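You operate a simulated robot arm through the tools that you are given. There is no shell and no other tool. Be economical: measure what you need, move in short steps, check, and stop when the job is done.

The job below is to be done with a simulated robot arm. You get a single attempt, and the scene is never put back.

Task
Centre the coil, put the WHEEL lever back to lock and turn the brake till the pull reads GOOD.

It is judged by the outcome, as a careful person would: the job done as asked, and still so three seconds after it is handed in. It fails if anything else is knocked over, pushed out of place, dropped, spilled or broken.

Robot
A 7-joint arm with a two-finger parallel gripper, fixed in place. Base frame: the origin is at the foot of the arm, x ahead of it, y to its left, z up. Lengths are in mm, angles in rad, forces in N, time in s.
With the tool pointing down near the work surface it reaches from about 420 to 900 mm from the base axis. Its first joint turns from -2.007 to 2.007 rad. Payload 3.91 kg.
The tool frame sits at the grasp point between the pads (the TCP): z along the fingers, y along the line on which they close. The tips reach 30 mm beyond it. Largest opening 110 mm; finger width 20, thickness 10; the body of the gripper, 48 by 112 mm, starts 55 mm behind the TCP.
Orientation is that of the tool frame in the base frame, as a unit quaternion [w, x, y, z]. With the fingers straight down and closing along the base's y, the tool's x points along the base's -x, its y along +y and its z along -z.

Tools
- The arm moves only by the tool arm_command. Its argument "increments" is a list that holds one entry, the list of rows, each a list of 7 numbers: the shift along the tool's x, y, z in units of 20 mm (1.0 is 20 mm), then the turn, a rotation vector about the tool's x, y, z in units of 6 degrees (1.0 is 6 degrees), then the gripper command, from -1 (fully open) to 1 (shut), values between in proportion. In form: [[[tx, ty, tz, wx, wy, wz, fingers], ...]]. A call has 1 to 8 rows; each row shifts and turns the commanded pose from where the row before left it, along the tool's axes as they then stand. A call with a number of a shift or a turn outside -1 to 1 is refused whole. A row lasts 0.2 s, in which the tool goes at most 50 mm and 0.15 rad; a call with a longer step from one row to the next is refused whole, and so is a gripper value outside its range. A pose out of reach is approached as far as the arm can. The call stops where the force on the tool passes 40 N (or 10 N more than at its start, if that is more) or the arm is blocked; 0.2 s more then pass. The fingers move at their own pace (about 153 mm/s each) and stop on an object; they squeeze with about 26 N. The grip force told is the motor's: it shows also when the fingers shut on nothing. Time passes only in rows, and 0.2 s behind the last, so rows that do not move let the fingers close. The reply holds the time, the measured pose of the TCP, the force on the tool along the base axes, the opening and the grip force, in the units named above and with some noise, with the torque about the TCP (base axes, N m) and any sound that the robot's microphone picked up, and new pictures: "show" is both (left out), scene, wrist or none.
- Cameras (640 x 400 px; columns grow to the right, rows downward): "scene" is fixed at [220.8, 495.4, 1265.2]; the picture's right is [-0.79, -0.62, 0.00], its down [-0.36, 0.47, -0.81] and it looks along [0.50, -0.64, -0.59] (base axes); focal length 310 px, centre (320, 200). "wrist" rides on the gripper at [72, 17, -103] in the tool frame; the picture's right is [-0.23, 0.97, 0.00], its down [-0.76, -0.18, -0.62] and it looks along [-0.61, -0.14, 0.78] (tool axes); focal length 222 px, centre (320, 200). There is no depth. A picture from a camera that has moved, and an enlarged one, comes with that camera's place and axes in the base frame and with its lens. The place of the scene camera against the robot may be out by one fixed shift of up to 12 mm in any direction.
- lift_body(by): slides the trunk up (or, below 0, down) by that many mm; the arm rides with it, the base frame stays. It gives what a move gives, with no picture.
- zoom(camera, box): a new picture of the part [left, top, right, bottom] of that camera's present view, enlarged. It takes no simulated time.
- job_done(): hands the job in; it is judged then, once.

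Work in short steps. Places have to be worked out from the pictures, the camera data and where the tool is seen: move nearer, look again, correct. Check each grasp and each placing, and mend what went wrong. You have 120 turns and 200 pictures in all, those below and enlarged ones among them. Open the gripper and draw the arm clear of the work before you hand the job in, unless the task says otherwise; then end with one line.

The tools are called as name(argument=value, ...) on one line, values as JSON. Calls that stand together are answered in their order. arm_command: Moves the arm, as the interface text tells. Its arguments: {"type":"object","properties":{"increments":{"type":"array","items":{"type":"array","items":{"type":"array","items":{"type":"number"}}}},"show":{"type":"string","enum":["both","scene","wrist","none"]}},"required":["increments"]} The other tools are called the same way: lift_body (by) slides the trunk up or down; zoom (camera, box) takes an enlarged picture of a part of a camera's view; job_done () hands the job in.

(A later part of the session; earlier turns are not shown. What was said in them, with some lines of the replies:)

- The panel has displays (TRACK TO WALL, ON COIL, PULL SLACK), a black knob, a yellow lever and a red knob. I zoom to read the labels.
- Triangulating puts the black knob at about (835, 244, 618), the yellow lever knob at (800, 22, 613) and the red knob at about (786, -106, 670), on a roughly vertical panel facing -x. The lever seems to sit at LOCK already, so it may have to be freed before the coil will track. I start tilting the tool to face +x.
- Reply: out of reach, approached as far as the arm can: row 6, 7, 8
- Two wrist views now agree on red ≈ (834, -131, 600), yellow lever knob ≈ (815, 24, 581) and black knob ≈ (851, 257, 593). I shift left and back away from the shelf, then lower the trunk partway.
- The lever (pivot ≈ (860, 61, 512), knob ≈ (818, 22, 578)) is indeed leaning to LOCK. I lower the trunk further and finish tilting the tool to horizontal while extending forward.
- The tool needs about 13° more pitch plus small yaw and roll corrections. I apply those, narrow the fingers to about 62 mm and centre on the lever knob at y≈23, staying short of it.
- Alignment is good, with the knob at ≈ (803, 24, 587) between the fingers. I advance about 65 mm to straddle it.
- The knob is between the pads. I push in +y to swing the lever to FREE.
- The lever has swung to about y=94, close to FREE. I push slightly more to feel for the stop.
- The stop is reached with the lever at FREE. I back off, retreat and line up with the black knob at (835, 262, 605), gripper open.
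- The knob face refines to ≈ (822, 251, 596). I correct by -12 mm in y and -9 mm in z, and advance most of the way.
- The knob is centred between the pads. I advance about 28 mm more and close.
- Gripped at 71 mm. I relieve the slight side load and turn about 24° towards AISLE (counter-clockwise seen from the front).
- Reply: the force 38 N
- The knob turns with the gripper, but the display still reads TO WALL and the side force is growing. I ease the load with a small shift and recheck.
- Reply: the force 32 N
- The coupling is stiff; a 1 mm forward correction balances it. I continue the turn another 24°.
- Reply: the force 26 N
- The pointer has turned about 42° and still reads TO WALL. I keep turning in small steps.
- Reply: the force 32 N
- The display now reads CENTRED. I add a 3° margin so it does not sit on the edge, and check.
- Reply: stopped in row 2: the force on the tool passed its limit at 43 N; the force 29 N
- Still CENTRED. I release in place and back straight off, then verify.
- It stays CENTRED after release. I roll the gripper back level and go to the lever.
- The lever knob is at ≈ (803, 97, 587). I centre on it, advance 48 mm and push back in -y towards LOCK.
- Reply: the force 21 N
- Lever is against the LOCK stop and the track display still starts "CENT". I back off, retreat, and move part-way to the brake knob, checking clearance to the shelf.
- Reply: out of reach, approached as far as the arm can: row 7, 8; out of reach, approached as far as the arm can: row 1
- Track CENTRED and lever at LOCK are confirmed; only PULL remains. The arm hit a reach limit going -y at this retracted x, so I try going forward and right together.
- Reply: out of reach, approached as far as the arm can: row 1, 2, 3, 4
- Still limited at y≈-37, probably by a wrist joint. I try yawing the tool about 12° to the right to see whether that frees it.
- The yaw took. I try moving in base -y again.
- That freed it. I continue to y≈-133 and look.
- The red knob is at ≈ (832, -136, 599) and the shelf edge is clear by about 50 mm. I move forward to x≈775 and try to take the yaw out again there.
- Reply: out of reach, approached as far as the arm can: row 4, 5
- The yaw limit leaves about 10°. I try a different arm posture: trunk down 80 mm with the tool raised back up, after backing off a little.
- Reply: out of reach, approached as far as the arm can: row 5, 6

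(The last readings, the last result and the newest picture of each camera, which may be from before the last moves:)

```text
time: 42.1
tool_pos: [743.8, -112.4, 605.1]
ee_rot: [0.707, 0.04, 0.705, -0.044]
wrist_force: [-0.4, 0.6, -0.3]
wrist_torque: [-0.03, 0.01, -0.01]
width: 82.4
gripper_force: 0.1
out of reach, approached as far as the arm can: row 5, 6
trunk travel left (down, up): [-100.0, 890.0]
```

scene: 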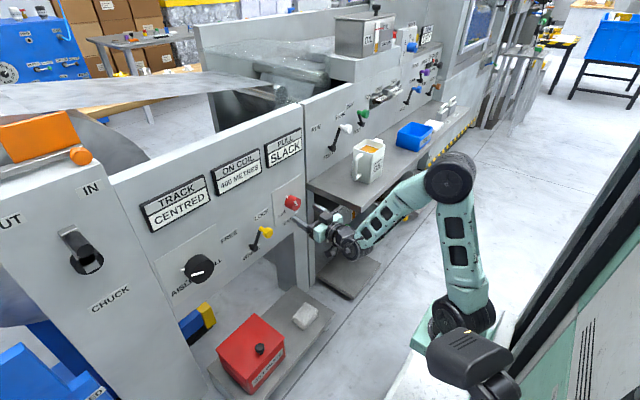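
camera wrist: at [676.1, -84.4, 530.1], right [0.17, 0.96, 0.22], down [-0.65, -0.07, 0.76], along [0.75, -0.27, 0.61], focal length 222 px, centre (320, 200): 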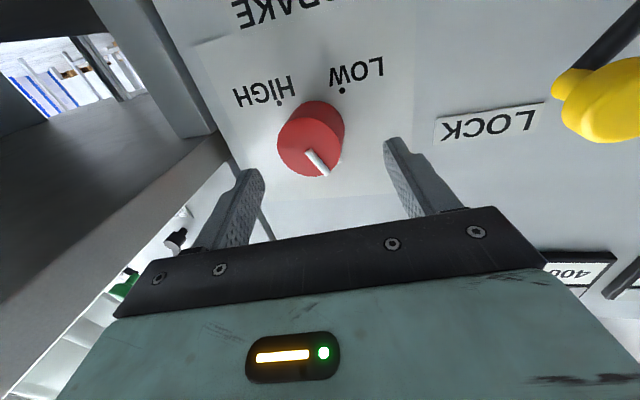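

That cut the yaw to 7°. I repeat with another 80 mm.

lift_body(by=-80)

arm_command(increments=[[[-1, 0, 0, 0, 0, 0, -0.5], [-1, 0, 0, 0, 0, 0, -0.5], [-1, 0, 0, 0, 0, 0, -0.5], [-1, 0, 0, 0, 0, 0, -0.5], [0, 0, 0, -0.6, 0, 0, -0.5], [0, 0, 0, -0.5, 0, 0, -0.5]]])

```text
time: 43.2
tool_pos: [745.0, -112.0, 523.7]
ee_rot: [0.707, 0.041, 0.705, -0.045]
wrist_force: [0.1, -0.4, -0.3]
wrist_torque: [0.01, -0.01, -0.01]
width: 82.7
gripper_force: 0.0
trunk travel left (down, up): [-20.0, 970.0]
```

```text
time: 44.6
tool_pos: [752.1, -106.5, 577.2]
ee_rot: [0.688, 0.011, 0.725, -0.028]
wrist_force: [-0.1, 0.6, 0.3]
wrist_torque: [0.01, -0.01, -0.03]
width: 82.5
gripper_force: 0.0
out of reach, approached as far as the arm can: row 5, 6
trunk travel left (down, up): [-20.0, 970.0]
camera wrist: at [646.3, -83.9, 508.8], right [0.07, 0.98, 0.2], down [-0.59, -0.12, 0.8], along [0.8, -0.17, 0.57], focal length 222 px, centre (320, 200)
```

scene: 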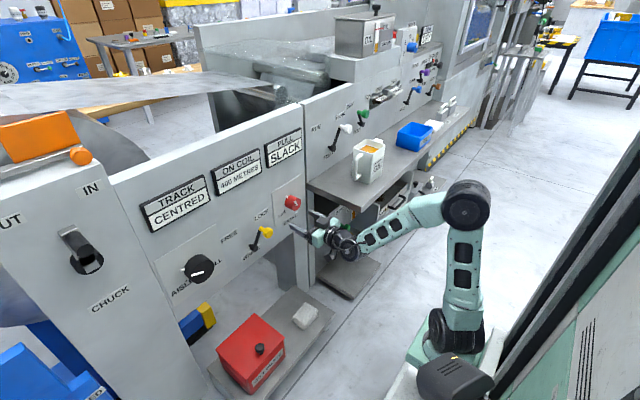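
wrist: 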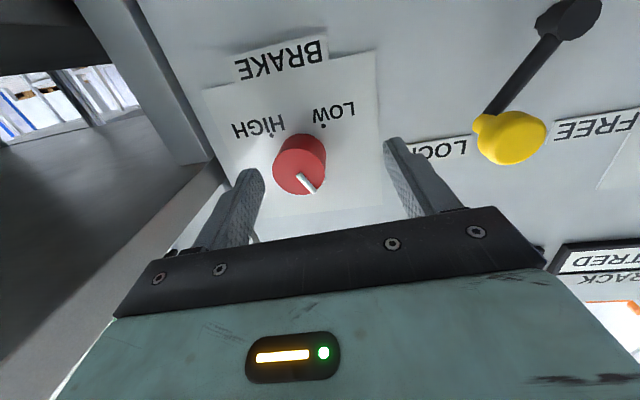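

Yaw is now about 3° and pitch about 3° down, which is good enough. I move up and right to the knob and recheck the pose.

arm_command(increments=[[[-0.5, -0.5, 0, 0, 0, 0, -0.5], [-0.5, -0.5, 0, 0, 0, 0, -0.5], [-0.1, -0.45, 0, 0, 0, 0, -0.5], [0, 0, 0, 0, 0, 0, -0.5]]], show="wrist")

```text
time: 45.6
tool_pos: [743.7, -140.3, 624.9]
ee_rot: [0.708, -0.001, 0.706, -0.002]
wrist_force: [0.2, -0.1, 0.1]
wrist_torque: [-0.01, 0.01, 0.03]
width: 82.5
gripper_force: 0.0
trunk travel left (down, up): [-20.0, 970.0]
camera wrist: at [640.1, -122.9, 553.1], right [0.0, 0.97, 0.22], down [-0.63, -0.17, 0.76], along [0.78, -0.14, 0.61], focal length 222 px, centre (320, 200)
```

wrist: 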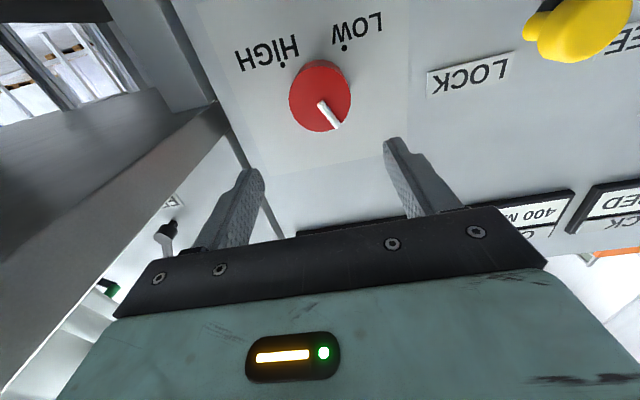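

The tool is now square to the panel. Red knob at ≈ (830, -134, 598): I drop 27 mm, shift +6 mm, and advance to x≈785.

arm_command(increments=[[[0.65, 0.15, 0, 0, 0, 0, -0.5], [0.65, 0.15, 0, 0, 0, 0, -0.5], [0, 0, 0.7, 0, 0, 0, -0.5], [0, 0, 0.7, 0, 0, 0, -0.5], [0, 0, 0.6, 0, 0, 0, -0.5], [0, 0, 0, 0, 0, 0, -0.5]]])

```text
time: 47.0
tool_pos: [784.1, -135.0, 601.6]
ee_rot: [0.708, 0.0, 0.707, -0.003]
wrist_force: [0.3, -0.7, 0.3]
wrist_torque: [0.02, -0.03, -0.02]
width: 82.7
gripper_force: 0.1
trunk travel left (down, up): [-20.0, 970.0]
camera wrist: at [681.4, -118.1, 528.2], right [0.0, 0.97, 0.22], down [-0.63, -0.17, 0.76], along [0.78, -0.14, 0.61], focal length 222 px, centre (320, 200)
```

scene: 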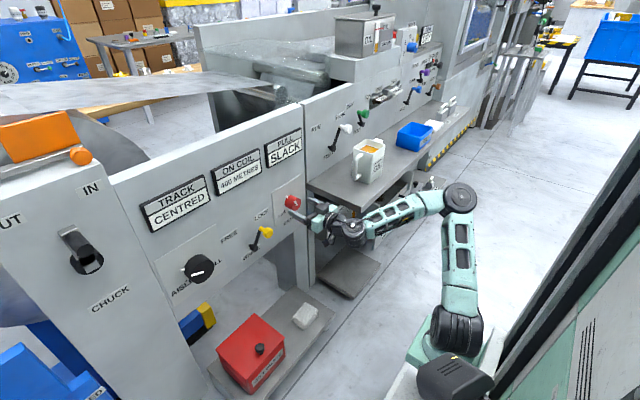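
wrist: 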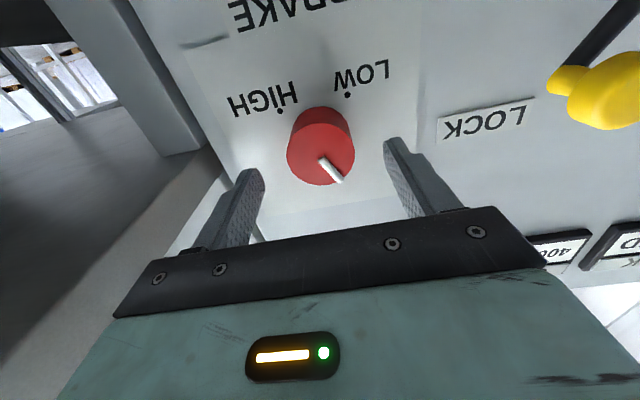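

Well centred. I advance 25 mm and close on the brake knob.

arm_command(increments=[[[0.1, 0, 0.6, 0, 0, 0, -0.5], [0, 0, 0.65, 0, 0, 0, -0.5], [0, 0, 0, 0, 0, 0, 0.5], [0, 0, 0, 0, 0, 0, 0.5]]], show="wrist")

```text
time: 48.0
tool_pos: [809.0, -135.9, 598.9]
ee_rot: [0.708, -0.001, 0.706, -0.003]
wrist_force: [4.8, 7.3, -1.0]
wrist_torque: [0.0, 0.17, 1.04]
width: 47.3
gripper_force: 45.2
trunk travel left (down, up): [-20.0, 970.0]
camera wrist: at [705.6, -117.9, 525.6], right [0.0, 0.97, 0.22], down [-0.62, -0.17, 0.76], along [0.78, -0.14, 0.61], focal length 222 px, centre (320, 200)
```

wrist: 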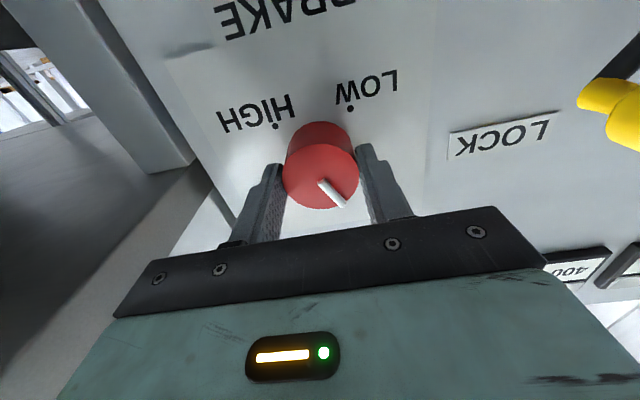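

Gripped at 47 mm with low side load. I turn 24° towards HIGH (clockwise from the front) and read PULL.

arm_command(increments=[[[0, 0, 0, 0, 0, 1, 0.5], [0, 0, 0, 0, 0, 1, 0.5], [0, 0, 0, 0, 0, 1, 0.5], [0, 0, 0, 0, 0, 1, 0.5]]], show="wrist")

zoom(camera="scene", box=[200, 110, 340, 230])

```text
time: 49.0
tool_pos: [809.0, -135.8, 597.7]
ee_rot: [0.693, 0.147, 0.691, 0.144]
wrist_force: [-8.9, 5.3, 2.4]
wrist_torque: [-0.1, -0.02, 0.81]
width: 47.3
gripper_force: 45.1
trunk travel left (down, up): [-20.0, 970.0]
camera wrist: at [705.8, -89.0, 538.5], right [0.0, 0.8, 0.6], down [-0.63, -0.47, 0.62], along [0.78, -0.38, 0.5], focal length 222 px, centre (320, 200)
```

wrist: 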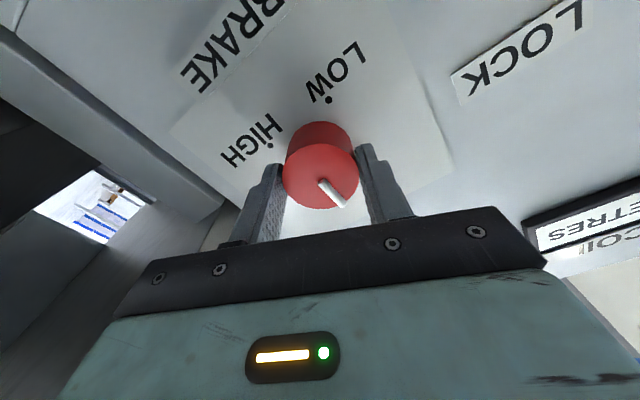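

```text
3.33 times, centred on (270, 170) of scene
camera zoom: at [220.8, 495.4, 1265.2], right [-0.79, -0.62, 0.0], down [-0.36, 0.47, -0.81], along [0.5, -0.64, -0.59], focal length 1034 px, centre (487, 300)
```

zoom: 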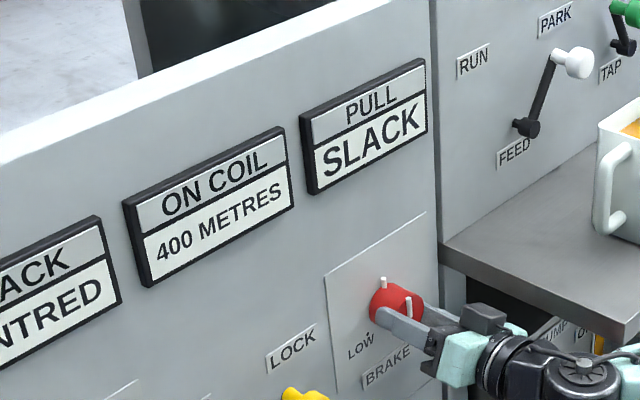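

The knob follows and still reads SLACK. I turn in small steps from here.

arm_command(increments=[[[0, 0, 0, 0, 0, 1, 0.5], [0, 0, 0, 0, 0, 1, 0.5]]], show="none")

zoom(camera="scene", box=[200, 110, 340, 230])

```text
time: 49.6
tool_pos: [809.6, -134.0, 598.6]
ee_rot: [0.674, 0.218, 0.672, 0.216]
wrist_force: [13.0, 11.9, 8.5]
wrist_torque: [-0.06, 0.01, 1.26]
width: 47.2
gripper_force: 45.0
trunk travel left (down, up): [-20.0, 970.0]
```

```text
3.33 times, centred on (270, 170) of scene
camera zoom: at [220.8, 495.4, 1265.2], right [-0.79, -0.62, 0.0], down [-0.36, 0.47, -0.81], along [0.5, -0.64, -0.59], focal length 1034 px, centre (487, 300)
```

zoom: 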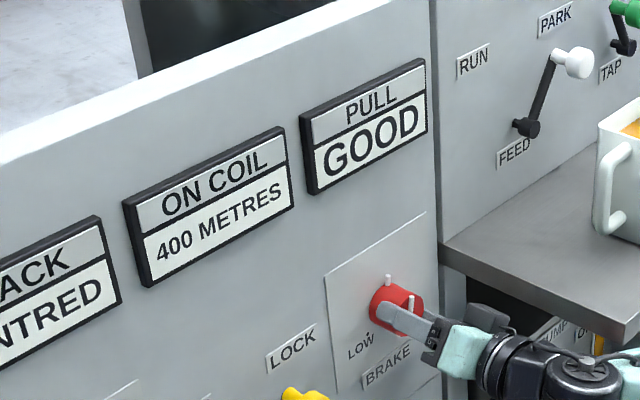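

PULL reads GOOD. I add about 2.5° of margin and check that it holds.

arm_command(increments=[[[0, 0, 0, 0, 0, 0.4, 0.5], [0, 0, 0, 0, 0, 0, 0.5]]], show="none")

zoom(camera="scene", box=[200, 110, 340, 230])

```text
time: 50.2
tool_pos: [808.1, -134.6, 598.6]
ee_rot: [0.669, 0.232, 0.667, 0.23]
wrist_force: [29.5, 17.9, 10.9]
wrist_torque: [0.01, -0.9, 0.54]
width: 47.2
gripper_force: 45.6
trunk travel left (down, up): [-20.0, 970.0]
```

```text
3.33 times, centred on (270, 170) of scene
camera zoom: at [220.8, 495.4, 1265.2], right [-0.79, -0.62, 0.0], down [-0.36, 0.47, -0.81], along [0.5, -0.64, -0.59], focal length 1034 px, centre (487, 300)
```

zoom: 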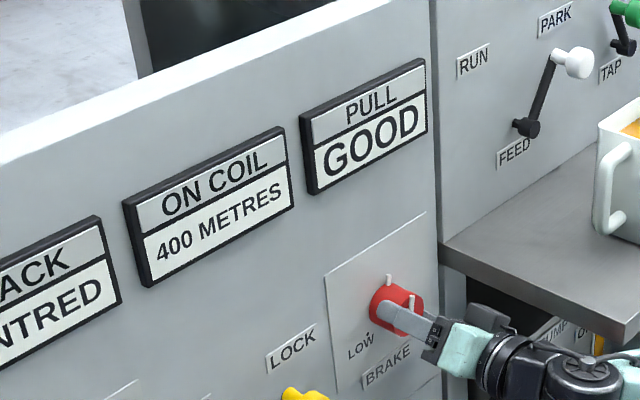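

Still GOOD. I release, back straight off and recheck everything.

arm_command(increments=[[[0, 0, 0, 0, 0, 0, -0.3], [0, 0, 0, 0, 0, 0, -0.5], [0, 0, -0.6, 0, 0, 0, -0.5], [0, 0, -1, 0, 0, 0, -0.5], [0, 0, -1, 0, 0, 0, -0.5], [0, 0, -1, 0, 0, 0, -0.5], [0, 0, -1, 0, 0, 0, -0.5]]], show="scene")

zoom(camera="scene", box=[130, 110, 330, 290])

```text
time: 51.8
tool_pos: [717.2, -136.8, 598.5]
ee_rot: [0.669, 0.234, 0.667, 0.23]
wrist_force: [0.3, -0.6, 0.7]
wrist_torque: [0.01, 0.03, 0.02]
width: 82.5
gripper_force: 0.1
trunk travel left (down, up): [-20.0, 970.0]
```

scene: 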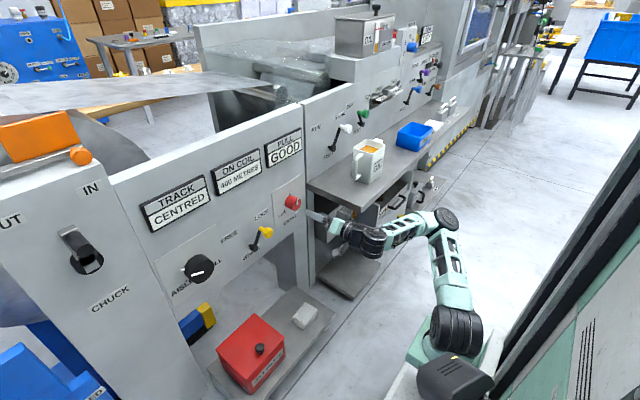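

```text
2.22 times, centred on (230, 200) of scene
camera zoom: at [220.8, 495.4, 1265.2], right [-0.79, -0.62, 0.0], down [-0.36, 0.47, -0.81], along [0.5, -0.64, -0.59], focal length 689 px, centre (520, 200)
```

zoom: 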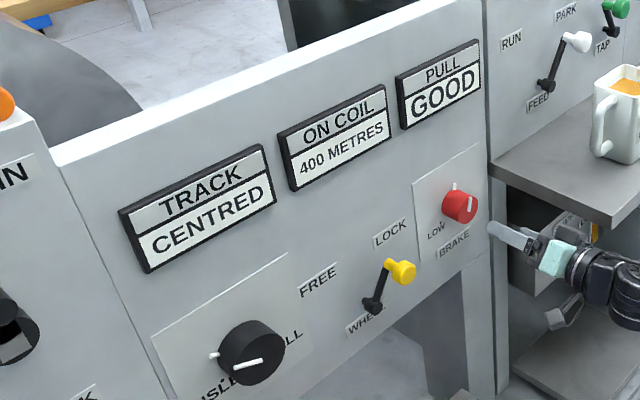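

CENTRED, LOCK and GOOD all hold, and nothing else has moved. I draw the arm further back, gripper open, and confirm after a pause.

arm_command(increments=[[[0, 0, -0.8, 0, 0, 0, -0.7], [0, 0, -0.8, 0, 0, 0, -1], [0, 0, -0.8, 0, 0, 0, -1], [0, 0, 0, 0, 0, 0, -1], [0, 0, 0, 0, 0, 0, -1], [0, 0, 0, 0, 0, 0, -1], [0, 0, 0, 0, 0, 0, -1], [0, 0, 0, 0, 0, 0, -1]]], show="scene")

zoom(camera="scene", box=[130, 110, 330, 290])

```text
time: 53.6
tool_pos: [668.3, -136.2, 596.0]
ee_rot: [0.669, 0.232, 0.667, 0.23]
wrist_force: [0.7, 0.3, 0.5]
wrist_torque: [0.0, -0.02, 0.02]
width: 110.4
gripper_force: 0.0
trunk travel left (down, up): [-20.0, 970.0]
```

scene: 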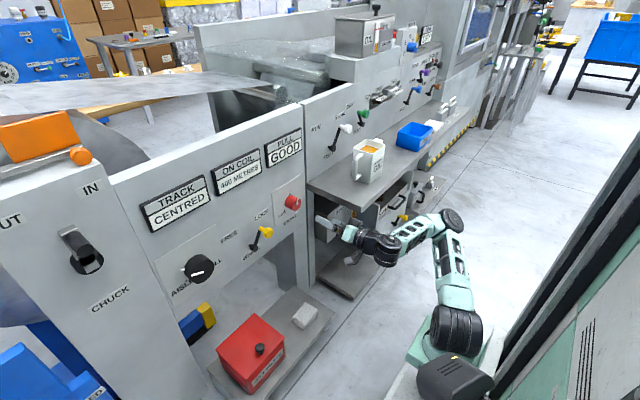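

```text
2.22 times, centred on (230, 200) of scene
camera zoom: at [220.8, 495.4, 1265.2], right [-0.79, -0.62, 0.0], down [-0.36, 0.47, -0.81], along [0.5, -0.64, -0.59], focal length 689 px, centre (520, 200)
```

zoom: 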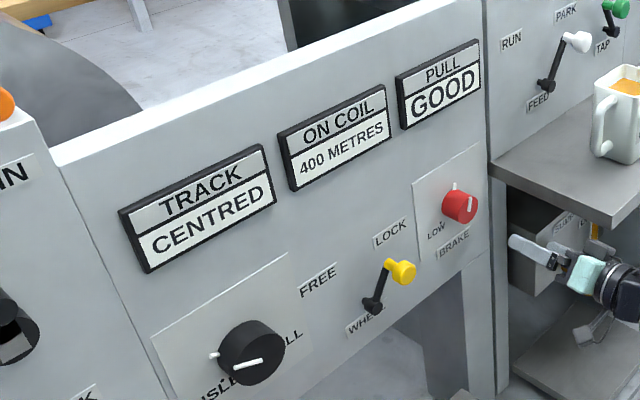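

All three conditions are stable and the arm is clear, so I hand the job in.

job_done()

```text
The job is handed in.
```

The coil reads CENTRED, the WHEEL lever is back at LOCK and the pull reads GOOD, all unchanged after the arm was drawn clear and before I handed the job in.
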